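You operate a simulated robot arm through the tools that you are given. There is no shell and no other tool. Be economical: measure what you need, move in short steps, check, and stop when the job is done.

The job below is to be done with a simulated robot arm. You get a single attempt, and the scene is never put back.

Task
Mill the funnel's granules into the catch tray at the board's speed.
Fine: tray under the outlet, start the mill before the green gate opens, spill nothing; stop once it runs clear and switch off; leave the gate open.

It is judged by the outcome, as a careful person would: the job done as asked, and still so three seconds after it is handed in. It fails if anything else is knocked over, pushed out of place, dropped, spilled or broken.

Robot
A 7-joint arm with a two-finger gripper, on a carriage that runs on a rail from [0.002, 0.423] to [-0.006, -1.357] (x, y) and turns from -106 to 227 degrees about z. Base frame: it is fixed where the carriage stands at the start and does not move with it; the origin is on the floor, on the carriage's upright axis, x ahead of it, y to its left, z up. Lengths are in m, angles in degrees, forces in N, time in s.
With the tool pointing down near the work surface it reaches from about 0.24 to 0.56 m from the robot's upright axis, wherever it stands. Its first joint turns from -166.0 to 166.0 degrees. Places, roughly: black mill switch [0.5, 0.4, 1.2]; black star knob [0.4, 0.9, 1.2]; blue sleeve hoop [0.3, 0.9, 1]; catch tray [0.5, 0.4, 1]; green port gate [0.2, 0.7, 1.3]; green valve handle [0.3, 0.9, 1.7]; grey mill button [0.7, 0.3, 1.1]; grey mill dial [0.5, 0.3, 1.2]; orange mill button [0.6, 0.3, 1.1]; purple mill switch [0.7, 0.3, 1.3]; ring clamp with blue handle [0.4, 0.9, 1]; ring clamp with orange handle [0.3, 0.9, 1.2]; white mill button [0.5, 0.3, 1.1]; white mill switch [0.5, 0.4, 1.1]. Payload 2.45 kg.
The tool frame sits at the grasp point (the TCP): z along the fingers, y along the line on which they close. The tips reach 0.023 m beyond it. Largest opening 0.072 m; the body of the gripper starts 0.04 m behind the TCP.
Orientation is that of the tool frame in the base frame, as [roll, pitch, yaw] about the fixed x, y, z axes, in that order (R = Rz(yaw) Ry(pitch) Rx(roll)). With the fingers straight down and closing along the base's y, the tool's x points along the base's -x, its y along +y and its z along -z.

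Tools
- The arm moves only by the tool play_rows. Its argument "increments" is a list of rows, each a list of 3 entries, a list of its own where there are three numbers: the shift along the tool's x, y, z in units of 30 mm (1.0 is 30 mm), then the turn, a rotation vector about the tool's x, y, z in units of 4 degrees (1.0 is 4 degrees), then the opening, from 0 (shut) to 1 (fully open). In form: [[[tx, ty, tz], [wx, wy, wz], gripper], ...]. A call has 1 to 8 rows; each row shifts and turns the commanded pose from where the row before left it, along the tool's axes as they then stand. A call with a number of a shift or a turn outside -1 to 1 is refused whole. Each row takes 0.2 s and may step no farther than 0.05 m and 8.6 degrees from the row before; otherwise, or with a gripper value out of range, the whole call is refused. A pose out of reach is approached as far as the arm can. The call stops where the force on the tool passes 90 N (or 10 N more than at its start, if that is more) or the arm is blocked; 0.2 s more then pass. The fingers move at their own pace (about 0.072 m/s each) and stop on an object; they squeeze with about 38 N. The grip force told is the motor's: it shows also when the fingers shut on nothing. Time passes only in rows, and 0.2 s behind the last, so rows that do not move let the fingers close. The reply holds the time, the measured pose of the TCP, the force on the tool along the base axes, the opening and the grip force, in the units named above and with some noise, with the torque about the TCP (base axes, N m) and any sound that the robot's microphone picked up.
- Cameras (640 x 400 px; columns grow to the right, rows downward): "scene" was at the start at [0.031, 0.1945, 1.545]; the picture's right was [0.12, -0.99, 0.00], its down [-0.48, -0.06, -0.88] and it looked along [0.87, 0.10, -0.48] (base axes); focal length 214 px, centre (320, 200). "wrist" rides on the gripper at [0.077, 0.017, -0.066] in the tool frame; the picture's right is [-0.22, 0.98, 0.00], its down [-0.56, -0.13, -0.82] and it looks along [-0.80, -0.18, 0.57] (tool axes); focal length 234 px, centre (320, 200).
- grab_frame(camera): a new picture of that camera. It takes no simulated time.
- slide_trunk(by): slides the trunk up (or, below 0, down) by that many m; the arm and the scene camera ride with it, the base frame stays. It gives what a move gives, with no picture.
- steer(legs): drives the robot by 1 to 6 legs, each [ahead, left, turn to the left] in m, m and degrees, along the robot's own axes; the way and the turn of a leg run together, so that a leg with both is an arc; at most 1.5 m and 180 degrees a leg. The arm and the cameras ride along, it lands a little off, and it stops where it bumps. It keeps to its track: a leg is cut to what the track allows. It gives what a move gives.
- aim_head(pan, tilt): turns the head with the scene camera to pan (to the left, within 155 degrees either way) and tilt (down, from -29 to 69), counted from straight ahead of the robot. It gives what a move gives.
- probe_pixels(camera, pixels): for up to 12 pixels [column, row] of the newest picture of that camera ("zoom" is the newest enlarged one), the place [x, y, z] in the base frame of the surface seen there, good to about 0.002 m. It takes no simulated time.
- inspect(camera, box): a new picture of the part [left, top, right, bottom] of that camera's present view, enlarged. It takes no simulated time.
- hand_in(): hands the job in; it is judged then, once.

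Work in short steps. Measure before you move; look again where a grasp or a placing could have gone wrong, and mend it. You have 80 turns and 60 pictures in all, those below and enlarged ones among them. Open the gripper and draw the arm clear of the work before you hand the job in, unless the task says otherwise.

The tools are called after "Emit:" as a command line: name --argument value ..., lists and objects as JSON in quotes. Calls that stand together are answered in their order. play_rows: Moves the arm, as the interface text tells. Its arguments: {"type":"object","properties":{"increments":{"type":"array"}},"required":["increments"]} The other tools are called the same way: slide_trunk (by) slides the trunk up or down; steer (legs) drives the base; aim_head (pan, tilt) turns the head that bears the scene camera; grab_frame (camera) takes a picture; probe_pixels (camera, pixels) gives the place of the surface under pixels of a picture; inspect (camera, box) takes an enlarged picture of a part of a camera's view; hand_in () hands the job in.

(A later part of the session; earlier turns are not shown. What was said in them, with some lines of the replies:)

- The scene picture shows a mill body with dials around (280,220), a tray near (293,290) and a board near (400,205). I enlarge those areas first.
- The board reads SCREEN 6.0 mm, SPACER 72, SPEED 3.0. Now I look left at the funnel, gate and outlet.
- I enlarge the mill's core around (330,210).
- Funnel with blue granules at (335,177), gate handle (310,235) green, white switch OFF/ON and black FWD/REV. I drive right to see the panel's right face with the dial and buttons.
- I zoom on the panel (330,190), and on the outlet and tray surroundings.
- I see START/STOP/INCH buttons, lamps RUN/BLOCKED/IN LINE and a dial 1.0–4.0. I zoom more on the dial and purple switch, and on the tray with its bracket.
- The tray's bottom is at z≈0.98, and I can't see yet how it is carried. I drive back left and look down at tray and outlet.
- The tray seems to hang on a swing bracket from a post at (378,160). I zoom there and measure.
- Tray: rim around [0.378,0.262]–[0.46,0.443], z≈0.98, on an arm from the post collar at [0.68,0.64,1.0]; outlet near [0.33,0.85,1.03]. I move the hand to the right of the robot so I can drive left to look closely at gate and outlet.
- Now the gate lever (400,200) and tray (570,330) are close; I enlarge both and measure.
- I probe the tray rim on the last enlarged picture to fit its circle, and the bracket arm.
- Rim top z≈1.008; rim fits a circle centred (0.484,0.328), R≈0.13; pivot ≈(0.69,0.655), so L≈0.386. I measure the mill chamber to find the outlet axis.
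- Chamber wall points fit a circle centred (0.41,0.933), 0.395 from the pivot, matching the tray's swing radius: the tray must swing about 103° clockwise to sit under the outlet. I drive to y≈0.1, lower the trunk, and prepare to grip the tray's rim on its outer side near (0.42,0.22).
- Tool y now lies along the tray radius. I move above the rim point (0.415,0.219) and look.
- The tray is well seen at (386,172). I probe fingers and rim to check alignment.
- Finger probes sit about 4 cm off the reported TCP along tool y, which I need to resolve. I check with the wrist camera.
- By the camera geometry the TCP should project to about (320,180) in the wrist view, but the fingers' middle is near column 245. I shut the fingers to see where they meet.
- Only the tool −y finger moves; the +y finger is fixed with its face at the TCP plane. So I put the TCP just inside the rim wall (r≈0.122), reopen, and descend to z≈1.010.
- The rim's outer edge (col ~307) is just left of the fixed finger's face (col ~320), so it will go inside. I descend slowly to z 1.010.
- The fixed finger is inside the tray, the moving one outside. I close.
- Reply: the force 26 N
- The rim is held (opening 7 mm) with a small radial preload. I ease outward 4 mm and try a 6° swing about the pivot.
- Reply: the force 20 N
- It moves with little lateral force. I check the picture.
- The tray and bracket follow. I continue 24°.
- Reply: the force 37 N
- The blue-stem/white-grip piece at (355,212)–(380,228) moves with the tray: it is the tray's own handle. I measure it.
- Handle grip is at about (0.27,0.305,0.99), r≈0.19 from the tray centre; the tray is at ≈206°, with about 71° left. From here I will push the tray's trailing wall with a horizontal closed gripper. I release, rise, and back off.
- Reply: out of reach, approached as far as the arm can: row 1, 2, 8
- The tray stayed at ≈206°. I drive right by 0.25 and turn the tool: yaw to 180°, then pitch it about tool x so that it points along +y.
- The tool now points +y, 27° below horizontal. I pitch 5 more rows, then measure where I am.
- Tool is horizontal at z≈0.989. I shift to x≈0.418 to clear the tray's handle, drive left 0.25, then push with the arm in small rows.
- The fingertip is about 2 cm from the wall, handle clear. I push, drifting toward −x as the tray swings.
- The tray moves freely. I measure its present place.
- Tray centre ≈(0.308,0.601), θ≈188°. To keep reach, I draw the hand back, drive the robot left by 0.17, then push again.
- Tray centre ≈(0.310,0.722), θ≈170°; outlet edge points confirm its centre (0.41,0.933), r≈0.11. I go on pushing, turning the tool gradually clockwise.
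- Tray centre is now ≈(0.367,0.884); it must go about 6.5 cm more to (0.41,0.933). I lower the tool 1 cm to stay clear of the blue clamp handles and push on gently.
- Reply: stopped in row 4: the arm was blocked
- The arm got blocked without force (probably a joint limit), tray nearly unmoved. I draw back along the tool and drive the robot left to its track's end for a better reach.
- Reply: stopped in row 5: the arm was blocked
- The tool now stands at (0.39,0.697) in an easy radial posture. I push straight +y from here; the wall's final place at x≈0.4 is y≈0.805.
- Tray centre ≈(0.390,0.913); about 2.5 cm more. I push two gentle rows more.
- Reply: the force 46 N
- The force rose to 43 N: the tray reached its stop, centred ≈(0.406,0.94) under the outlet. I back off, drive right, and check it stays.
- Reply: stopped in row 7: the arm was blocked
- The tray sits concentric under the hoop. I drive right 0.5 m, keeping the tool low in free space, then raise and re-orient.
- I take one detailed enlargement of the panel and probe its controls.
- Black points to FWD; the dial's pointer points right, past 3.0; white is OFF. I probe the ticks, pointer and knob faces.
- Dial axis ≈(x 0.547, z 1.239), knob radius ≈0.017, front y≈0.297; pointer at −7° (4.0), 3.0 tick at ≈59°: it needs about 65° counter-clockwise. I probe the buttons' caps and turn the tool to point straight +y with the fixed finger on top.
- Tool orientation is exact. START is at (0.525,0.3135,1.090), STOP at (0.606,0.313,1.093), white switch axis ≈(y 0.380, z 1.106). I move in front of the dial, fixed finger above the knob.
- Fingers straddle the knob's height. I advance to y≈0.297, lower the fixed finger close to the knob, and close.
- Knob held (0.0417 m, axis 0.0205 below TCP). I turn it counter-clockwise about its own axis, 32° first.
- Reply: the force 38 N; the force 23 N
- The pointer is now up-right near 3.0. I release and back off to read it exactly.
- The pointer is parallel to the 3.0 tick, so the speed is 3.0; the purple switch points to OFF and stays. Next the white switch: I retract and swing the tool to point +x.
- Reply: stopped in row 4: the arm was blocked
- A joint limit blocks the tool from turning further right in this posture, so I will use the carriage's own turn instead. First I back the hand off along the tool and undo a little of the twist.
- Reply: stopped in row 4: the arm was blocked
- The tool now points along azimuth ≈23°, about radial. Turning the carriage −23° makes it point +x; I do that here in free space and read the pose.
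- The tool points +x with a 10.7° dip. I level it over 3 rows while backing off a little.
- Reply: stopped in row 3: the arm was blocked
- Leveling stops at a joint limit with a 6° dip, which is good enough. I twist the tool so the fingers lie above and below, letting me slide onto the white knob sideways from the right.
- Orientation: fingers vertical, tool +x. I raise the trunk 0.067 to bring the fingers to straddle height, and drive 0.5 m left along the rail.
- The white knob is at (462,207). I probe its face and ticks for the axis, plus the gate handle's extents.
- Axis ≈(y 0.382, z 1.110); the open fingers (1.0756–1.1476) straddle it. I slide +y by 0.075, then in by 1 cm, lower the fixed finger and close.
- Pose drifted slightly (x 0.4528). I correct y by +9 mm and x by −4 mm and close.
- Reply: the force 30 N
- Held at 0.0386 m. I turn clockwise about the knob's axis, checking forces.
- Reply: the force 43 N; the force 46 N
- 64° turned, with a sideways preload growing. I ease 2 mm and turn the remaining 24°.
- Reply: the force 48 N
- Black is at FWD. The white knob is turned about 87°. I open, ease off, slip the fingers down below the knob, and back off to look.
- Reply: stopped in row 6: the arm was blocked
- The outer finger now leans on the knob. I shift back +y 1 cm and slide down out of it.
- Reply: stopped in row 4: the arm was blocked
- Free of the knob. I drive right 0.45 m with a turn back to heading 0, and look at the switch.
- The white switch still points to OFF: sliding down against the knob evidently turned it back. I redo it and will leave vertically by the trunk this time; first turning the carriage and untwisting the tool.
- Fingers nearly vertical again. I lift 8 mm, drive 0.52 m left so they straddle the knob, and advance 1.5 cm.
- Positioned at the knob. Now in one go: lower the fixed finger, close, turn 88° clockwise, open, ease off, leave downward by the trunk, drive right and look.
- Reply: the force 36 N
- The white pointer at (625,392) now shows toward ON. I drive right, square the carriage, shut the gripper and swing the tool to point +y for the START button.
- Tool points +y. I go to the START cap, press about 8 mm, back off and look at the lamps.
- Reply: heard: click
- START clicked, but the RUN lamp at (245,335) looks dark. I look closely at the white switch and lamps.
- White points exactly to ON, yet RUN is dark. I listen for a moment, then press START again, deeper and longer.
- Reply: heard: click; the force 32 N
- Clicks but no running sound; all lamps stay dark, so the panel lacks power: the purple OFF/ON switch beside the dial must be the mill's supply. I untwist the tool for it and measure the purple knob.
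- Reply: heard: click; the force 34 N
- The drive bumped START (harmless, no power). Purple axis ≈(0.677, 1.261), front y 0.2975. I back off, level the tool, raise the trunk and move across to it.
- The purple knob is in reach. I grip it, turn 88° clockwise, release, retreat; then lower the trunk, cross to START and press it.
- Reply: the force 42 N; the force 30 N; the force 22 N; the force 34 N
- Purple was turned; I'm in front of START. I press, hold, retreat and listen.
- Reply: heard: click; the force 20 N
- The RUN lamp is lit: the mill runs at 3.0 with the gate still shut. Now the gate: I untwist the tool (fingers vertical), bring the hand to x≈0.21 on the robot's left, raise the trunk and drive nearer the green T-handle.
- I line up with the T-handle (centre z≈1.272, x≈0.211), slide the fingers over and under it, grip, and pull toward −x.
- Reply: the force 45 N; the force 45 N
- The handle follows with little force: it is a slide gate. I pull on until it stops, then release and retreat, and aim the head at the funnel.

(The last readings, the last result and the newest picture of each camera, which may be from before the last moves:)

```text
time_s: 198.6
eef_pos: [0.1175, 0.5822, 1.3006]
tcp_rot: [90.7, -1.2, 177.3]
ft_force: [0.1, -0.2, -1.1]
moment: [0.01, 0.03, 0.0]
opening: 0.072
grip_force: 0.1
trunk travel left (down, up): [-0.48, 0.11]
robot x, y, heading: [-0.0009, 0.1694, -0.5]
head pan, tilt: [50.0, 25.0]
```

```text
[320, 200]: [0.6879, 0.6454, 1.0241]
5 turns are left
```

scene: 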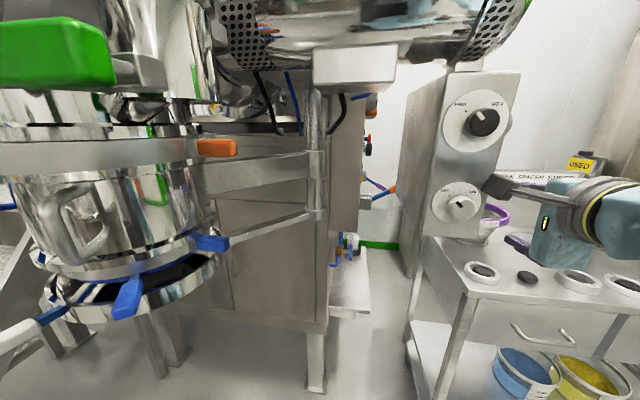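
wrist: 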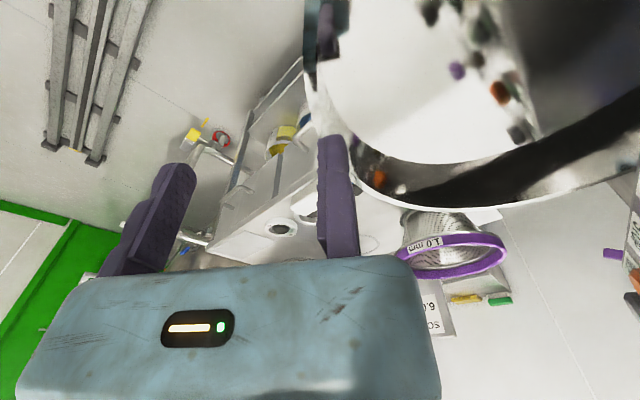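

The fingers closed empty, so they slipped off at some point. I use the last picture on the gate and funnel, and listen.

Emit:
play_rows --increments '[[[0, 0, 0], [0, 0, 0], 1], [[0, 0, 0], [0, 0, 0], 1], [[0, 0, 0], [0, 0, 0], 1], [[0, 0, 0], [0, 0, 0], 1]]'

Emit:
inspect --camera "scene" --box '[200, 60, 460, 260]'

Emit:
probe_pixels --camera "zoom" --pixels '[[150, 200], [200, 200], [250, 200], [150, 250], [200, 250], [250, 250], [150, 300], [200, 300], [250, 300], [200, 100], [250, 100], [300, 250]]'

```text
time_s: 199.6
eef_pos: [0.1167, 0.5818, 1.299]
tcp_rot: [90.7, -1.2, 177.4]
ft_force: [0.6, -0.3, 0.4]
moment: [-0.03, 0.01, 0.04]
opening: 0.0721
grip_force: 0.0
trunk travel left (down, up): [-0.48, 0.11]
robot x, y, heading: [0.0032, 0.166, -0.5]
head pan, tilt: [50.0, 25.0]
```

```text
2.00 times, centred on (330, 160) of scene
```

zoom: 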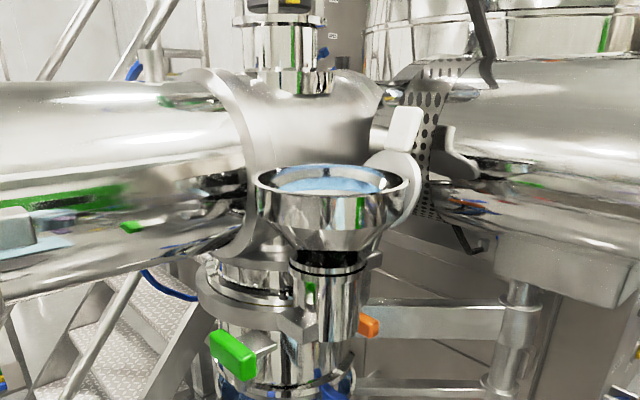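

```text
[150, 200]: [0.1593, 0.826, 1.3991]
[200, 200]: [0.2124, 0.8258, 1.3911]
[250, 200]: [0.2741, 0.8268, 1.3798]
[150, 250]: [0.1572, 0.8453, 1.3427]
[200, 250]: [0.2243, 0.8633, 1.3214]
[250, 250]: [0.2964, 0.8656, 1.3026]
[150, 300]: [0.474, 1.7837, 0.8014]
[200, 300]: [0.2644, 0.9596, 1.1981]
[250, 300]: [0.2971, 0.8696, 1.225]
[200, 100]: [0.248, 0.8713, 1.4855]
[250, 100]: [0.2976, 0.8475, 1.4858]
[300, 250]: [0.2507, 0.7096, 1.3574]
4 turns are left
```

The handle moved out about 2.5 cm and granules are draining. To be sure the gate is fully open, I hook closed fingers behind the crossbar's near end (gap now ≈4 cm) and draw it out until it stops.

Emit:
probe_pixels --camera "zoom" --pixels '[[225, 350], [245, 362], [215, 340], [235, 338], [268, 345], [252, 375], [325, 180], [325, 190]]'

Emit:
play_rows --increments '[[[-0.8, -0.2, 0], [0, 0, 0], 0], [[-0.8, -0.2, 0], [0, 0, 0], 0], [[-0.8, -0.25, 0], [0, 0, 0], 0], [[-0.75, -0.25, 0], [0, 0, 0], 0], [[0, 0, 0], [0, 0, 0], 0]]'

Emit:
play_rows --increments '[[[0, 0, 0.8], [0, 0, 0], 0], [[0, 0, 0.8], [0, 0, 0], 0], [[0, 0, 0.8], [0, 0, 0], 0], [[0, 0, 0.6], [0, 0, 0], 0]]'

Emit:
play_rows --increments '[[[0.3, 0, 0], [0, 0, 0], 0], [[0.3, 0, 0], [0, 0, 0], 0], [[0.3, 0, 0], [0, 0, 0], 0], [[0.3, 0, 0], [0, 0, 0], 0], [[0.3, 0, 0], [0, 0, 0], 0], [[0.3, 0, 0], [0, 0, 0], 0]]'

Emit:
play_rows --increments '[[[-0.25, 0, 0], [0, 0, 0], 0], [[0, 0, -0.9], [0, 0, 0], 0], [[0, 0, -0.9], [0, 0, 0], 0], [[0, 0, -0.9], [0, 0, 0], 0], [[0, 0, -0.9], [0, 0, 0], 0]]'

Emit:
steer --legs '[[0, -0.215, 0]]'

```text
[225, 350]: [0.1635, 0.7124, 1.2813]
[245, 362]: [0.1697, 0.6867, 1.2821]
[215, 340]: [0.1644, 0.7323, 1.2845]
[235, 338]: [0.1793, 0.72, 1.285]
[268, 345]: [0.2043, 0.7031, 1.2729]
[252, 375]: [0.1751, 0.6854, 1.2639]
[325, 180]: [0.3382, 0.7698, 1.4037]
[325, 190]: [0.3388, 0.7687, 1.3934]
```

```text
time_s: 200.8
eef_pos: [0.2118, 0.5772, 1.2726]
tcp_rot: [90.7, -1.2, 177.3]
ft_force: [0.7, 0.4, 0.0]
moment: [0.04, -0.02, -0.03]
opening: 0.0
grip_force: 28.0
trunk travel left (down, up): [-0.48, 0.11]
robot x, y, heading: [0.0003, 0.1621, -0.3]
head pan, tilt: [50.0, 25.0]
```

```text
time_s: 201.8
eef_pos: [0.2134, 0.6673, 1.2693]
tcp_rot: [90.8, -1.2, 177.3]
ft_force: [-0.8, 0.3, -0.3]
moment: [0.03, 0.05, 0.01]
opening: 0.0002
grip_force: 28.1
trunk travel left (down, up): [-0.48, 0.11]
robot x, y, heading: [-0.0003, 0.1652, -0.9]
head pan, tilt: [50.0, 25.0]
```

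```text
time_s: 203.4
eef_pos: [0.1863, 0.6664, 1.2711]
tcp_rot: [90.5, -2.0, 174.6]
ft_force: [22.0, 3.3, -0.1]
moment: [-0.25, 0.01, -0.52]
opening: 0.006
grip_force: 28.3
trunk travel left (down, up): [-0.48, 0.11]
robot x, y, heading: [0.0013, 0.1641, -0.9]
head pan, tilt: [50.0, 25.0]
stopped in row 6: the force on the tool passed its limit at 91 N (the readings are from after the stop); the commanded pose is now the measured one
```

```text
time_s: 204.6
eef_pos: [0.1733, 0.5602, 1.272]
tcp_rot: [90.5, -1.7, 175.2]
ft_force: [-0.3, 1.0, -0.3]
moment: [0.03, -0.03, 0.01]
opening: 0.0002
grip_force: 28.9
trunk travel left (down, up): [-0.48, 0.11]
robot x, y, heading: [-0.0022, 0.1672, -0.5]
head pan, tilt: [50.0, 25.0]
```

```text
time_s: 206.3
eef_pos: [0.1731, 0.3475, 1.272]
tcp_rot: [90.5, -1.5, 175.2]
ft_force: [0.5, 0.7, -0.3]
moment: [0.02, 0.03, 0.04]
opening: 0.0001
grip_force: 28.5
trunk travel left (down, up): [-0.48, 0.11]
robot x, y, heading: [0.0006, -0.0469, -0.6]
head pan, tilt: [50.0, 25.0]
3 turns are left
```

The pull ended at a hard stop (91 N): the gate is fully open. Now I wait for the mill to run clear, then press STOP, turn the purple switch back to OFF, and bring the hand beneath the white switch.

Emit:
play_rows --increments '[[[0, 0, 0], [0, 0, 0], 0], [[0, 0, 0], [0, 0, 0], 0], [[0, 0, 0], [0, 0, 0], 0], [[0, 0, 0], [0, 0, 0], 0], [[0, 0, 0], [0, 0, 0], 0], [[0, 0, 0], [0, 0, 0], 0], [[0, 0, 0], [0, 0, 0], 0], [[0, 0, 0], [0, 0, 0], 0]]'

Emit:
play_rows --increments '[[[0, 0, 0], [0, 0, 0], 0], [[0, 0, 0], [0, 0, 0], 0], [[0, 0, 0], [0, 0, 0], 0], [[0, 0, 0], [0, 0, 0], 0], [[0, 0, 0], [0, 0, 0], 0], [[0, 0, 0], [0, 0, 0], 0], [[0, 0, 0], [0, 0, 0], 0], [[0, 0, 0], [0, 0, 0], 0]]'

Emit:
play_rows --increments '[[[0, 0, 0], [0, 0, 0], 0], [[0, 0, 0], [0, 0, 0], 0], [[0, 0, 0], [0, 0, 0], 0], [[0, 0, 0], [0, 0, 0], 0], [[0, 0, 0], [0, 0, 0], 0], [[0, 0, 0], [0, 0, 0], 0], [[0, 0, 0], [0, 0, 0], 0], [[0, 0, 0], [0, 0, 0], 0]]'

Emit:
play_rows --increments '[[[0, 0, 0], [0, 0, 0], 0], [[0, 0, 0], [0, 0, 0], 0], [[0, 0, 0], [0, 0, 0], 0], [[0, 0, 0], [0, 0, 0], 0], [[0, 0, 0], [0, 0, 0], 0], [[0, 0, 0], [0, 0, 0], 0], [[0, 0, 0], [0, 0, 0], 0], [[0, 0, 0], [0, 0, 0], 0]]'

Emit:
play_rows --increments '[[[0, 0, 0], [0, 0, 0], 0], [[0, 0, 0], [0, 0, 0], 0], [[0, 0, 0], [0, 0, 0], 0], [[0, 0, 0], [0, 0, 0], 0], [[0, 0, 0], [0, 0, 0], 0], [[0, 0, 0], [0, 0, 0], 0], [[0, 0, 0], [0, 0, 0], 0], [[0, 0, 0], [0, 0, 0], 0]]'

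Emit:
play_rows --increments '[[[0, 0, 0], [0, 0, 0], 0], [[0, 0, 0], [0, 0, 0], 0], [[0, 0, 0], [0, 0, 0], 0], [[0, 0, 0], [0, 0, 0], 0], [[0, 0, 0], [0, 0, 0], 0], [[0, 0, 0], [0, 0, 0], 0], [[0, 0, 0], [0, 0, 0], 0], [[0, 0, 0], [0, 0, 0], 0]]'

Emit:
play_rows --increments '[[[0, 0, 0], [0, 0, 0], 0], [[0, 0, 0], [0, 0, 0], 0], [[0, 0, 0], [0, 0, 0], 0], [[0, 0, 0], [0, 0, 0], 0], [[0, 0, 0], [0, 0, 0], 0], [[0, 0, 0], [0, 0, 0], 0], [[0, 0, 0], [0, 0, 0], 0], [[0, 0, 0], [0, 0, 0], 0]]'

Emit:
play_rows --increments '[[[0, 0, 0], [0, 0, 0], 0], [[0, 0, 0], [0, 0, 0], 0], [[0, 0, 0], [0, 0, 0], 0], [[0, 0, 0], [0, 0, 0], 0], [[0, 0, 0], [0, 0, 0], 0], [[0, 0, 0], [0, 0, 0], 0], [[0, 0, 0], [0, 0, 0], 0], [[0, 0, 0], [0, 0, 0], 0]]'

Emit:
play_rows --increments '[[[0, 0, 0], [0, 0, 0], 0], [[0, 0, 0], [0, 0, 0], 0], [[0, 0, 0], [0, 0, 0], 0], [[0, 0, 0], [0, 0, 0], 0], [[0, 0, 0], [0, 0, 0], 0], [[0, 0, 0], [0, 0, 0], 0], [[0, 0, 0], [0, 0, 0], 0], [[0, 0, 0], [0, 0, 0], 0]]'

Emit:
play_rows --increments '[[[0, 0, 0], [0, 0, 0], 0], [[0, 0, 0], [0, 0, 0], 0], [[0, 0, 0], [0, 0, 0], 0], [[0, 0, 0], [0, 0, 0], 0], [[0, 0, 0], [0, 0, 0], 0], [[0, 0, 0], [0, 0, 0], 0], [[0, 0, 0], [0, 0, 0], 0], [[0, 0, 0], [0, 0, 0], 0]]'

Emit:
play_rows --increments '[[[0, 0, 0], [0, 0, 0], 0], [[0, 0, 0], [0, 0, 0], 0], [[0, 0, 0], [0, 0, 0], 0], [[0, 0, 0], [0, 0, 0], 0], [[0, 0, 0], [0, 0, 0], 0], [[0, 0, 0], [0, 0, 0], 0], [[0, 0, 0], [0, 0, 0], 0], [[0, 0, 0], [0, 0, 0], 0]]'

Emit:
play_rows --increments '[[[0, 0, 0], [0, 0, 0], 0], [[0, 0, 0], [0, 0, 0], 0], [[0, 0, 0], [0, 0, 0], 0], [[0, 0, 0], [0, 0, 0], 0], [[0, 0, 0], [0, 0, 0], 0], [[0, 0, 0], [0, 0, 0], 0], [[0, 0, 0], [0, 0, 0], 0], [[0, 0, 0], [0, 0, 0], 0]]'

Emit:
play_rows --increments '[[[-0.97, 0, -0.25], [0, 0, 0], 0], [[-0.97, 0, -0.25], [0, 0, 0], 0], [[-0.97, 0, -0.25], [0, 0, 0], 0], [[-0.97, 0, -0.25], [0, 0, 0], 0], [[-0.97, 0, -0.25], [0, 0, 0], 0], [[-0.97, 0, -0.25], [0, 0, 0], 0], [[-0.97, 0, -0.25], [0, 0, 0], 0]]'

Emit:
play_rows --increments '[[[-0.97, 0, -0.25], [0, 0, 0], 0], [[-0.97, 0, -0.25], [0, 0, 0], 0], [[-0.97, 0, -0.25], [0, 0, 0], 0], [[-0.97, 0, -0.25], [0, 0, 0], 0], [[-0.97, 0, -0.25], [0, 0, 0], 0], [[-0.97, 0, -0.25], [0, 0, 0], 0], [[-0.97, 0, -0.25], [0, 0, 0], 0], [[-0.93, 0, 0], [0, 0, 0], 0]]'

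Emit:
slide_trunk --by -0.169

Emit:
play_rows --increments '[[[0, 0, 0.95], [0, 0, 0], 0], [[0, 0, 0.95], [0, 0, 0], 0], [[0, 0, 0.7], [0, 0, 0], 0], [[0, 0, 0.43], [0, 0, 0], 0], [[0, 0, 0], [0, 0, 0], 0], [[0, 0, 0], [0, 0, 0], 0]]'

Emit:
play_rows --increments '[[[0, 0, -0.9], [0, 0, 0], 0], [[0, 0, -0.9], [0, 0, 0], 0], [[0, 0, -0.9], [0, 0, 0], 0], [[0, 0, -0.9], [0, 0, 0], 1]]'

Emit:
slide_trunk --by 0.195

Emit:
play_rows --increments '[[[-0.8, 0, 0], [0, 0, 0], 1], [[-0.8, 0, 0], [0, 0, 0], 1], [[-0.8, 0, 0], [0, 0, 0], 1], [[0, 0, 0.95], [0, 0, 0], 1], [[0, 0, 0.95], [0, 0, 0], 1], [[0, 0, 0.95], [0, 0, 0], 1], [[0, 0, 0.93], [0, 0, 0], 1], [[0, -0.2, 0], [0, 0, 0], 1]]'

Emit:
play_rows --increments '[[[0, 0, 0], [0, 0, 0], 0], [[0, 0, 0], [0, 0, 0], 0], [[0, 0, 0], [0, 0, 0], 0], [[0, 0, 0], [0, 0, 0], 0]]'

Emit:
play_rows --increments '[[[0.044, -0.0016, 0], [0, 0, -1], 0], [[0.044, -0.0016, 0], [0, 0, -1], 0], [[0.044, -0.0016, 0], [0, 0, -1], 0], [[0.044, -0.0016, 0], [0, 0, -1], 0], [[0.044, -0.0016, 0], [0, 0, -1], 0], [[0.044, -0.0016, 0], [0, 0, -1], 0], [[0.044, -0.0016, 0], [0, 0, -1], 0], [[0.044, -0.0016, 0], [0, 0, -1], 0]]'

Emit:
play_rows --increments '[[[0.044, -0.0016, 0], [0, 0, -1], 0], [[0.044, -0.0016, 0], [0, 0, -1], 0], [[0.044, -0.0016, 0], [0, 0, -1], 0], [[0.044, -0.0016, 0], [0, 0, -1], 0], [[0.044, -0.0016, 0], [0, 0, -1], 0], [[0.044, -0.0016, 0], [0, 0, -1], 0], [[0.044, -0.0016, 0], [0, 0, -1], 0]]'

```text
time_s: 208.1
eef_pos: [0.1725, 0.3479, 1.2709]
tcp_rot: [90.6, -1.5, 175.2]
ft_force: [0.3, 0.2, -0.2]
moment: [-0.03, -0.01, 0.01]
opening: 0.0
grip_force: 28.1
trunk travel left (down, up): [-0.48, 0.11]
robot x, y, heading: [-0.0017, -0.0488, -0.7]
head pan, tilt: [50.0, 25.0]
```

```text
time_s: 209.9
eef_pos: [0.1732, 0.3482, 1.2718]
tcp_rot: [90.6, -1.5, 175.3]
ft_force: [-0.3, 0.4, 0.0]
moment: [0.0, 0.01, 0.0]
opening: 0.0
grip_force: 28.4
trunk travel left (down, up): [-0.48, 0.11]
robot x, y, heading: [-0.0004, -0.0489, -0.7]
head pan, tilt: [50.0, 25.0]
```

```text
time_s: 211.7
eef_pos: [0.172, 0.3482, 1.2721]
tcp_rot: [90.5, -1.4, 175.2]
ft_force: [0.4, 0.3, -0.9]
moment: [0.0, -0.06, 0.03]
opening: 0.0002
grip_force: 28.3
trunk travel left (down, up): [-0.48, 0.11]
robot x, y, heading: [-0.0016, -0.05, -0.4]
head pan, tilt: [50.0, 25.0]
```

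```text
time_s: 213.5
eef_pos: [0.1731, 0.3471, 1.2721]
tcp_rot: [90.4, -1.5, 175.1]
ft_force: [1.2, -0.7, 0.2]
moment: [-0.02, 0.01, -0.01]
opening: 0.0
grip_force: 28.1
trunk travel left (down, up): [-0.48, 0.11]
robot x, y, heading: [0.0012, -0.0477, -0.7]
head pan, tilt: [50.0, 25.0]
```

```text
time_s: 215.3
eef_pos: [0.1716, 0.3467, 1.2712]
tcp_rot: [90.5, -1.4, 175.1]
ft_force: [0.2, -0.3, 0.2]
moment: [-0.05, -0.02, -0.03]
opening: 0.0
grip_force: 28.4
trunk travel left (down, up): [-0.48, 0.11]
robot x, y, heading: [0.0011, -0.0474, -0.6]
head pan, tilt: [50.0, 25.0]
```

```text
time_s: 217.1
eef_pos: [0.1731, 0.348, 1.2723]
tcp_rot: [90.5, -1.5, 175.3]
ft_force: [-0.4, 0.5, 0.0]
moment: [-0.02, -0.03, -0.01]
opening: 0.0
grip_force: 28.7
trunk travel left (down, up): [-0.48, 0.11]
robot x, y, heading: [0.0017, -0.0489, -0.6]
head pan, tilt: [50.0, 25.0]
```

```text
time_s: 218.9
eef_pos: [0.1733, 0.3477, 1.2724]
tcp_rot: [90.4, -1.4, 175.2]
ft_force: [-0.2, -0.3, 0.0]
moment: [0.01, -0.03, 0.01]
opening: 0.0
grip_force: 28.1
trunk travel left (down, up): [-0.48, 0.11]
robot x, y, heading: [-0.0016, -0.0456, -0.4]
head pan, tilt: [50.0, 25.0]
```

```text
time_s: 220.7
eef_pos: [0.1729, 0.3475, 1.2722]
tcp_rot: [90.6, -1.5, 175.2]
ft_force: [-1.0, -0.2, 0.4]
moment: [0.02, 0.01, 0.0]
opening: 0.0
grip_force: 28.2
trunk travel left (down, up): [-0.48, 0.11]
robot x, y, heading: [0.0016, -0.0494, -0.5]
head pan, tilt: [50.0, 25.0]
```

```text
time_s: 222.5
eef_pos: [0.1724, 0.3479, 1.2719]
tcp_rot: [90.6, -1.5, 175.3]
ft_force: [-1.1, -0.7, -0.7]
moment: [0.0, -0.03, 0.01]
opening: 0.0
grip_force: 28.2
trunk travel left (down, up): [-0.48, 0.11]
robot x, y, heading: [0.0014, -0.0485, -0.5]
head pan, tilt: [50.0, 25.0]
```

```text
time_s: 224.3
eef_pos: [0.172, 0.348, 1.2724]
tcp_rot: [90.6, -1.5, 175.1]
ft_force: [0.2, -0.9, 0.5]
moment: [0.01, 0.0, 0.0]
opening: 0.0002
grip_force: 27.9
trunk travel left (down, up): [-0.48, 0.11]
robot x, y, heading: [0.0009, -0.0501, -0.5]
head pan, tilt: [50.0, 25.0]
```

```text
time_s: 226.1
eef_pos: [0.1738, 0.3468, 1.2717]
tcp_rot: [90.6, -1.4, 175.3]
ft_force: [0.3, 0.7, 0.1]
moment: [-0.03, -0.01, 0.02]
opening: 0.0001
grip_force: 28.2
trunk travel left (down, up): [-0.48, 0.11]
robot x, y, heading: [-0.0007, -0.0456, -0.4]
head pan, tilt: [50.0, 25.0]
```

```text
time_s: 227.9
eef_pos: [0.1725, 0.347, 1.2732]
tcp_rot: [90.5, -1.4, 175.1]
ft_force: [-0.3, 0.1, 0.1]
moment: [-0.01, 0.0, 0.03]
opening: 0.0001
grip_force: 29.0
trunk travel left (down, up): [-0.48, 0.11]
robot x, y, heading: [-0.0036, -0.0471, -0.5]
head pan, tilt: [50.0, 25.0]
```

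```text
time_s: 229.5
eef_pos: [0.3731, 0.2798, 1.269]
tcp_rot: [90.6, -1.5, 175.1]
ft_force: [-0.2, 0.3, 0.4]
moment: [-0.02, 0.01, 0.04]
opening: 0.0
grip_force: 28.6
trunk travel left (down, up): [-0.48, 0.11]
robot x, y, heading: [-0.0, -0.0464, -0.8]
head pan, tilt: [50.0, 25.0]
```

```text
time_s: 231.3
eef_pos: [0.5973, 0.2062, 1.2595]
tcp_rot: [90.5, -1.6, 175.2]
ft_force: [-0.9, 0.0, -0.6]
moment: [-0.02, 0.04, -0.04]
opening: 0.0
grip_force: 28.2
trunk travel left (down, up): [-0.48, 0.11]
robot x, y, heading: [-0.0026, -0.0488, -0.8]
head pan, tilt: [50.0, 25.0]
```

```text
time_s: 233.2
eef_pos: [0.5963, 0.207, 1.0913]
tcp_rot: [90.5, -1.6, 175.2]
ft_force: [0.2, 0.3, 0.7]
moment: [-0.01, -0.01, 0.0]
opening: 0.0
grip_force: 28.1
trunk travel left (down, up): [-0.311, 0.279]
robot x, y, heading: [-0.0024, -0.048, -0.6]
head pan, tilt: [50.0, 25.0]
```

```text
time_s: 234.6
eef_pos: [0.605, 0.2966, 1.0919]
tcp_rot: [90.5, -1.5, 175.3]
ft_force: [1.1, -4.3, 2.0]
moment: [0.06, 0.01, 0.02]
opening: 0.0058
grip_force: 28.8
trunk travel left (down, up): [-0.311, 0.279]
robot x, y, heading: [-0.0017, -0.0475, -0.7]
head pan, tilt: [50.0, 25.0]
heard: click
```

```text
time_s: 235.6
eef_pos: [0.597, 0.1914, 1.0912]
tcp_rot: [90.4, -1.7, 175.3]
ft_force: [0.1, -0.3, -0.4]
moment: [0.01, 0.02, -0.01]
opening: 0.0526
grip_force: 0.1
trunk travel left (down, up): [-0.311, 0.279]
robot x, y, heading: [0.0037, -0.0451, -0.7]
head pan, tilt: [50.0, 25.0]
```

```text
time_s: 237.8
eef_pos: [0.5983, 0.1898, 1.2844]
tcp_rot: [90.6, -1.6, 175.2]
ft_force: [0.1, 0.7, 0.2]
moment: [-0.01, -0.02, 0.0]
opening: 0.072
grip_force: 0.1
trunk travel left (down, up): [-0.506, 0.084]
robot x, y, heading: [-0.0007, -0.0508, -0.5]
head pan, tilt: [50.0, 25.0]
```

```text
time_s: 239.6
eef_pos: [0.678, 0.2972, 1.2782]
tcp_rot: [90.4, -1.4, 175.3]
ft_force: [1.5, 3.8, 12.1]
moment: [0.19, -0.05, -0.08]
opening: 0.0721
grip_force: 0.0
trunk travel left (down, up): [-0.506, 0.084]
robot x, y, heading: [0.0006, -0.0515, -0.8]
head pan, tilt: [50.0, 25.0]
```

```text
time_s: 240.6
eef_pos: [0.6777, 0.2987, 1.2784]
tcp_rot: [90.3, -1.4, 175.3]
ft_force: [11.5, 11.3, 32.8]
moment: [0.66, -0.23, 0.7]
opening: 0.0375
grip_force: 45.2
trunk travel left (down, up): [-0.506, 0.084]
robot x, y, heading: [-0.0043, -0.0469, -0.3]
head pan, tilt: [50.0, 25.0]
```

```text
time_s: 242.3
eef_pos: [0.6685, 0.2992, 1.2757]
tcp_rot: [90.6, 30.5, 175.6]
ft_force: [-5.4, 0.0, 12.7]
moment: [1.47, -0.07, -0.47]
opening: 0.038
grip_force: 45.0
trunk travel left (down, up): [-0.506, 0.084]
robot x, y, heading: [0.0002, -0.0485, -0.7]
head pan, tilt: [50.0, 25.0]
```

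```text
time_s: 243.9
eef_pos: [0.661, 0.298, 1.2673]
tcp_rot: [91.0, 58.6, 176.2]
ft_force: [-8.9, -1.8, -3.1]
moment: [1.32, 0.13, 0.08]
opening: 0.038
grip_force: 45.0
trunk travel left (down, up): [-0.506, 0.084]
robot x, y, heading: [0.0036, -0.0457, -0.3]
head pan, tilt: [50.0, 25.0]
```

Emit:
play_rows --increments '[[[0.044, -0.0016, 0], [0, 0, -1], 0], [[0.044, -0.0016, 0], [0, 0, -1], 0], [[0.044, -0.0016, 0], [0, 0, -1], 0], [[0.044, -0.0016, 0], [0, 0, -1], 0], [[0.044, -0.0016, 0], [0, 0, -1], 0], [[0.044, -0.0016, 0], [0, 0, -1], 0], [[0.044, -0.0016, 0], [0, 0, -1], 0]]'

Emit:
play_rows --increments '[[[0, 0, 0], [0, 0, 0], 1], [[0, 0, 0], [0, 0, 0], 1], [[0, 0, 0], [0, 0, 0], 1], [[0, 0.1, 0], [0, 0, 0], 1], [[0, 0, -0.9], [0, 0, 0], 1], [[0, 0, -0.9], [0, 0, 0], 1], [[0, 0, -0.9], [0, 0, 0], 1], [[0, 0, -0.9], [0, 0, 0], 1]]'

Emit:
play_rows --increments '[[[0, 0.89, -0.57], [0, 0.33, 0], 1], [[0, 0.89, -0.57], [0, 0.33, 0], 1], [[0, 0.89, -0.57], [0, 0.33, 0], 1], [[0, 0.89, -0.57], [0, 0.33, 0], 1], [[0, 0.89, -0.57], [0, 0.33, 0], 1], [[0, 0.89, -0.57], [0, 0.33, 0], 1], [[0, 0.89, -0.57], [0, 0.33, 0], 1], [[0, 0.89, -0.57], [0, 0.33, 0], 1]]'

Emit:
slide_trunk --by -0.275

Emit:
play_rows --increments '[[[0, 0, 0], [0.983, 0, 0.183], 1], [[0, 0, 0], [0.983, 0, 0.183], 1], [[0, 0, 0], [0.983, 0, 0.183], 1], [[0, 0, 0], [0.983, 0, 0.183], 1], [[0, 0, 0], [0.983, 0, 0.183], 1], [[0, 0, 0], [0.983, 0, 0.183], 1], [[0, 0, 0], [0.983, 0, 0.183], 1], [[0, 0, 0], [0.983, 0, 0.183], 1]]'

Emit:
play_rows --increments '[[[0, 0, 0], [0.983, 0, 0.183], 1], [[0, 0, 0], [0.983, 0, 0.183], 1], [[0, 0, 0], [0.983, 0, 0.183], 1], [[0, 0, 0], [0.983, 0, 0.183], 1], [[0, 0, 0], [0.983, 0, 0.183], 1], [[0, 0, 0], [0.983, 0, 0.183], 1], [[0, 0, 0], [0.983, 0, 0.183], 1], [[0, 0, 0], [0.983, 0, 0.183], 1]]'

```text
time_s: 245.6
eef_pos: [0.6593, 0.2977, 1.2589]
tcp_rot: [99.6, 86.5, -175.2]
ft_force: [2.6, -0.7, -6.0]
moment: [1.02, 0.12, 0.45]
opening: 0.0382
grip_force: 45.4
trunk travel left (down, up): [-0.506, 0.084]
robot x, y, heading: [-0.0024, -0.0483, -0.3]
head pan, tilt: [50.0, 25.0]
```

```text
time_s: 247.3
eef_pos: [0.6445, 0.1927, 1.2624]
tcp_rot: [98.3, 86.5, -176.6]
ft_force: [-0.6, 0.2, -0.1]
moment: [0.02, -0.01, -0.02]
opening: 0.072
grip_force: 0.0
trunk travel left (down, up): [-0.506, 0.084]
robot x, y, heading: [-0.003, -0.0465, -0.4]
head pan, tilt: [50.0, 25.0]
```

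```text
time_s: 249.2
eef_pos: [0.4237, 0.0742, 1.2877]
tcp_rot: [161.9, 78.3, -112.5]
ft_force: [-0.2, 0.3, 0.2]
moment: [0.01, 0.0, 0.02]
opening: 0.0718
grip_force: 0.1
trunk travel left (down, up): [-0.506, 0.084]
robot x, y, heading: [0.003, -0.0496, -0.5]
head pan, tilt: [50.0, 25.0]
```

```text
time_s: 251.9
eef_pos: [0.4235, 0.075, 1.0133]
tcp_rot: [162.1, 78.4, -112.4]
ft_force: [0.4, -0.4, -0.5]
moment: [-0.03, -0.06, 0.0]
opening: 0.0723
grip_force: 0.0
trunk travel left (down, up): [-0.231, 0.359]
robot x, y, heading: [0.0001, -0.0471, -0.4]
head pan, tilt: [50.0, 25.0]
```

```text
time_s: 253.7
eef_pos: [0.424, 0.075, 1.0126]
tcp_rot: [167.8, 76.9, -138.7]
ft_force: [0.4, 0.6, 0.8]
moment: [0.01, -0.01, -0.02]
opening: 0.0719
grip_force: 0.1
trunk travel left (down, up): [-0.231, 0.359]
robot x, y, heading: [0.0008, -0.0454, -0.7]
head pan, tilt: [50.0, 25.0]
```

```text
time_s: 255.5
eef_pos: [0.4246, 0.073, 1.0121]
tcp_rot: [175.7, 76.0, -163.0]
ft_force: [0.6, 0.7, 0.3]
moment: [0.04, 0.0, -0.01]
opening: 0.0721
grip_force: 0.1
trunk travel left (down, up): [-0.231, 0.359]
robot x, y, heading: [0.0019, -0.0514, -0.4]
head pan, tilt: [50.0, 25.0]
2 turns are left
```

STOP clicked and the purple switch turned back without trouble. Last, the white switch: I turn the carriage −16°, drive below the knob, rise so the open fingers straddle it, grip, turn 88° counter-clockwise to OFF, open, and leave sideways.

Emit:
steer --legs '[[0, 0, -16], [-0.1315, 0.444, 0]]'

Emit:
slide_trunk --by 0.102

Emit:
play_rows --increments '[[[0, -0.3, 0.15], [0, 0, 0], 1], [[0, 0, 0], [0, 0, 0], 0], [[0, 0, 0], [0, 0, 0], 0], [[0, 0, 0], [0, 0, 0], 0], [[0, 0, 0], [0, 0, 0], 0]]'

Emit:
play_rows --increments '[[[0.044, -0.0016, 0], [0, 0, -1], 0], [[0.044, -0.0016, 0], [0, 0, -1], 0], [[0.044, -0.0016, 0], [0, 0, -1], 0], [[0.044, -0.0016, 0], [0, 0, -1], 0], [[0.044, -0.0016, 0], [0, 0, -1], 0], [[0.044, -0.0016, 0], [0, 0, -1], 0], [[0.044, -0.0016, 0], [0, 0, -1], 0], [[0.044, -0.0016, 0], [0, 0, -1], 0]]'

Emit:
play_rows --increments '[[[0.044, -0.0016, 0], [0, 0, -1], 0], [[0.044, -0.0016, 0], [0, 0, -1], 0], [[0.044, -0.0016, 0], [0, 0, -1], 0], [[0.044, -0.0016, 0], [0, 0, -1], 0], [[0.044, -0.0016, 0], [0, 0, -1], 0], [[0.044, -0.0016, 0], [0, 0, -1], 0], [[0.044, -0.0016, 0], [0, 0, -1], 0]]'

Emit:
play_rows --increments '[[[0.044, -0.0016, 0], [0, 0, -1], 0], [[0.044, -0.0016, 0], [0, 0, -1], 0], [[0.044, -0.0016, 0], [0, 0, -1], 0], [[0.044, -0.0016, 0], [0, 0, -1], 0], [[0.044, -0.0016, 0], [0, 0, -1], 0], [[0.044, -0.0016, 0], [0, 0, -1], 0], [[0.044, -0.0016, 0], [0, 0, -1], 0]]'

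Emit:
play_rows --increments '[[[0, 0, 0], [0, 0, 0], 1], [[0, 0, 0], [0, 0, 0], 1], [[0, 0, 0], [0, 0, 0], 1], [[0, 0, 0], [0, 0, 0], 1], [[0, 0.12, 0], [0, 0, 0], 1]]'

Emit:
steer --legs '[[0.0995, -0.336, 0]]'

```text
time_s: 259.2
eef_pos: [0.4427, 0.405, 1.0128]
tcp_rot: [175.6, 76.0, -179.1]
ft_force: [0.7, -0.4, 0.9]
moment: [0.01, -0.01, -0.01]
opening: 0.0722
grip_force: 0.1
trunk travel left (down, up): [-0.231, 0.359]
robot x, y, heading: [-0.0, 0.4046, -16.5]
head pan, tilt: [50.0, 25.0]
```

```text
time_s: 260.6
eef_pos: [0.4426, 0.4032, 1.1141]
tcp_rot: [175.5, 76.1, -178.9]
ft_force: [0.3, 0.1, 0.7]
moment: [0.01, 0.0, -0.01]
opening: 0.072
grip_force: 0.0
trunk travel left (down, up): [-0.333, 0.257]
robot x, y, heading: [0.005, 0.4046, -16.5]
head pan, tilt: [50.0, 25.0]
```

```text
time_s: 261.8
eef_pos: [0.4479, 0.3991, 1.1129]
tcp_rot: [176.2, 76.0, -178.0]
ft_force: [-10.0, 31.2, 2.3]
moment: [0.08, 0.07, 0.33]
opening: 0.0383
grip_force: 45.1
trunk travel left (down, up): [-0.333, 0.257]
robot x, y, heading: [0.0031, 0.4051, -16.4]
head pan, tilt: [50.0, 25.0]
```

```text
time_s: 263.6
eef_pos: [0.447, 0.3983, 1.1032]
tcp_rot: [-115.9, 56.1, -106.3]
ft_force: [-4.5, 36.1, -8.7]
moment: [-0.15, 1.13, -0.96]
opening: 0.0392
grip_force: 44.4
trunk travel left (down, up): [-0.333, 0.257]
robot x, y, heading: [0.0024, 0.4044, -16.7]
head pan, tilt: [50.0, 25.0]
```

```text
time_s: 265.2
eef_pos: [0.4442, 0.3899, 1.0953]
tcp_rot: [-106.3, 29.8, -92.6]
ft_force: [-9.3, 33.0, -17.8]
moment: [-0.32, 0.74, -1.02]
opening: 0.0394
grip_force: 44.9
trunk travel left (down, up): [-0.333, 0.257]
robot x, y, heading: [0.0036, 0.4052, -16.6]
head pan, tilt: [50.0, 25.0]
```

```text
time_s: 266.8
eef_pos: [0.4455, 0.3787, 1.0928]
tcp_rot: [-104.2, 2.9, -85.3]
ft_force: [-4.7, 15.1, -30.4]
moment: [-0.34, 0.3, -1.36]
opening: 0.0395
grip_force: 45.0
trunk travel left (down, up): [-0.333, 0.257]
robot x, y, heading: [0.0055, 0.4004, -16.8]
head pan, tilt: [50.0, 25.0]
```

```text
time_s: 268.0
eef_pos: [0.4425, 0.377, 1.0934]
tcp_rot: [-103.7, 3.1, -85.2]
ft_force: [-19.6, -7.0, -12.2]
moment: [0.39, -0.63, -0.36]
opening: 0.0541
grip_force: 0.2
trunk travel left (down, up): [-0.333, 0.257]
robot x, y, heading: [0.0046, 0.4027, -16.4]
head pan, tilt: [50.0, 25.0]
```

```text
time_s: 270.2
eef_pos: [0.4433, 0.0252, 1.0907]
tcp_rot: [-104.0, 3.0, -85.0]
ft_force: [-0.6, -0.4, -1.1]
moment: [0.0, -0.02, -0.02]
opening: 0.0721
grip_force: 0.0
trunk travel left (down, up): [-0.333, 0.257]
robot x, y, heading: [-0.0014, 0.0453, -16.3]
head pan, tilt: [50.0, 25.0]
1 turns are left
```

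The white knob turned about 88° in the grip, and the hand is now open and clear of the work. I have no pictures left to confirm it, so I hand the job in.

Emit:
hand_in

```text
The job is handed in.
```

I handed the job in with all the steps carried out, but I had no pictures left to check the final state.

- **Tray:** it swung to its stop and sat centred under the outlet when I last looked.
- **Start:** I set the dial to 3.0, and the RUN lamp was lit before I opened the gate. The mill would not start on the white switch alone. I turned the purple switch on as well, so I don't know whether white was needed.
- **Gate:** I pulled it until it hit a hard stop, and left it open. The last picture showed the granules draining.
- **Run clear:** I judged this by time only. I pressed STOP about 40 s after the gate opened; I did not see the funnel empty or check for spills.
- **Switch off:** STOP clicked. I turned the purple and white switches back about 88° each to OFF, but did not see either pointer, and the fingers met some resistance as I released the white one.
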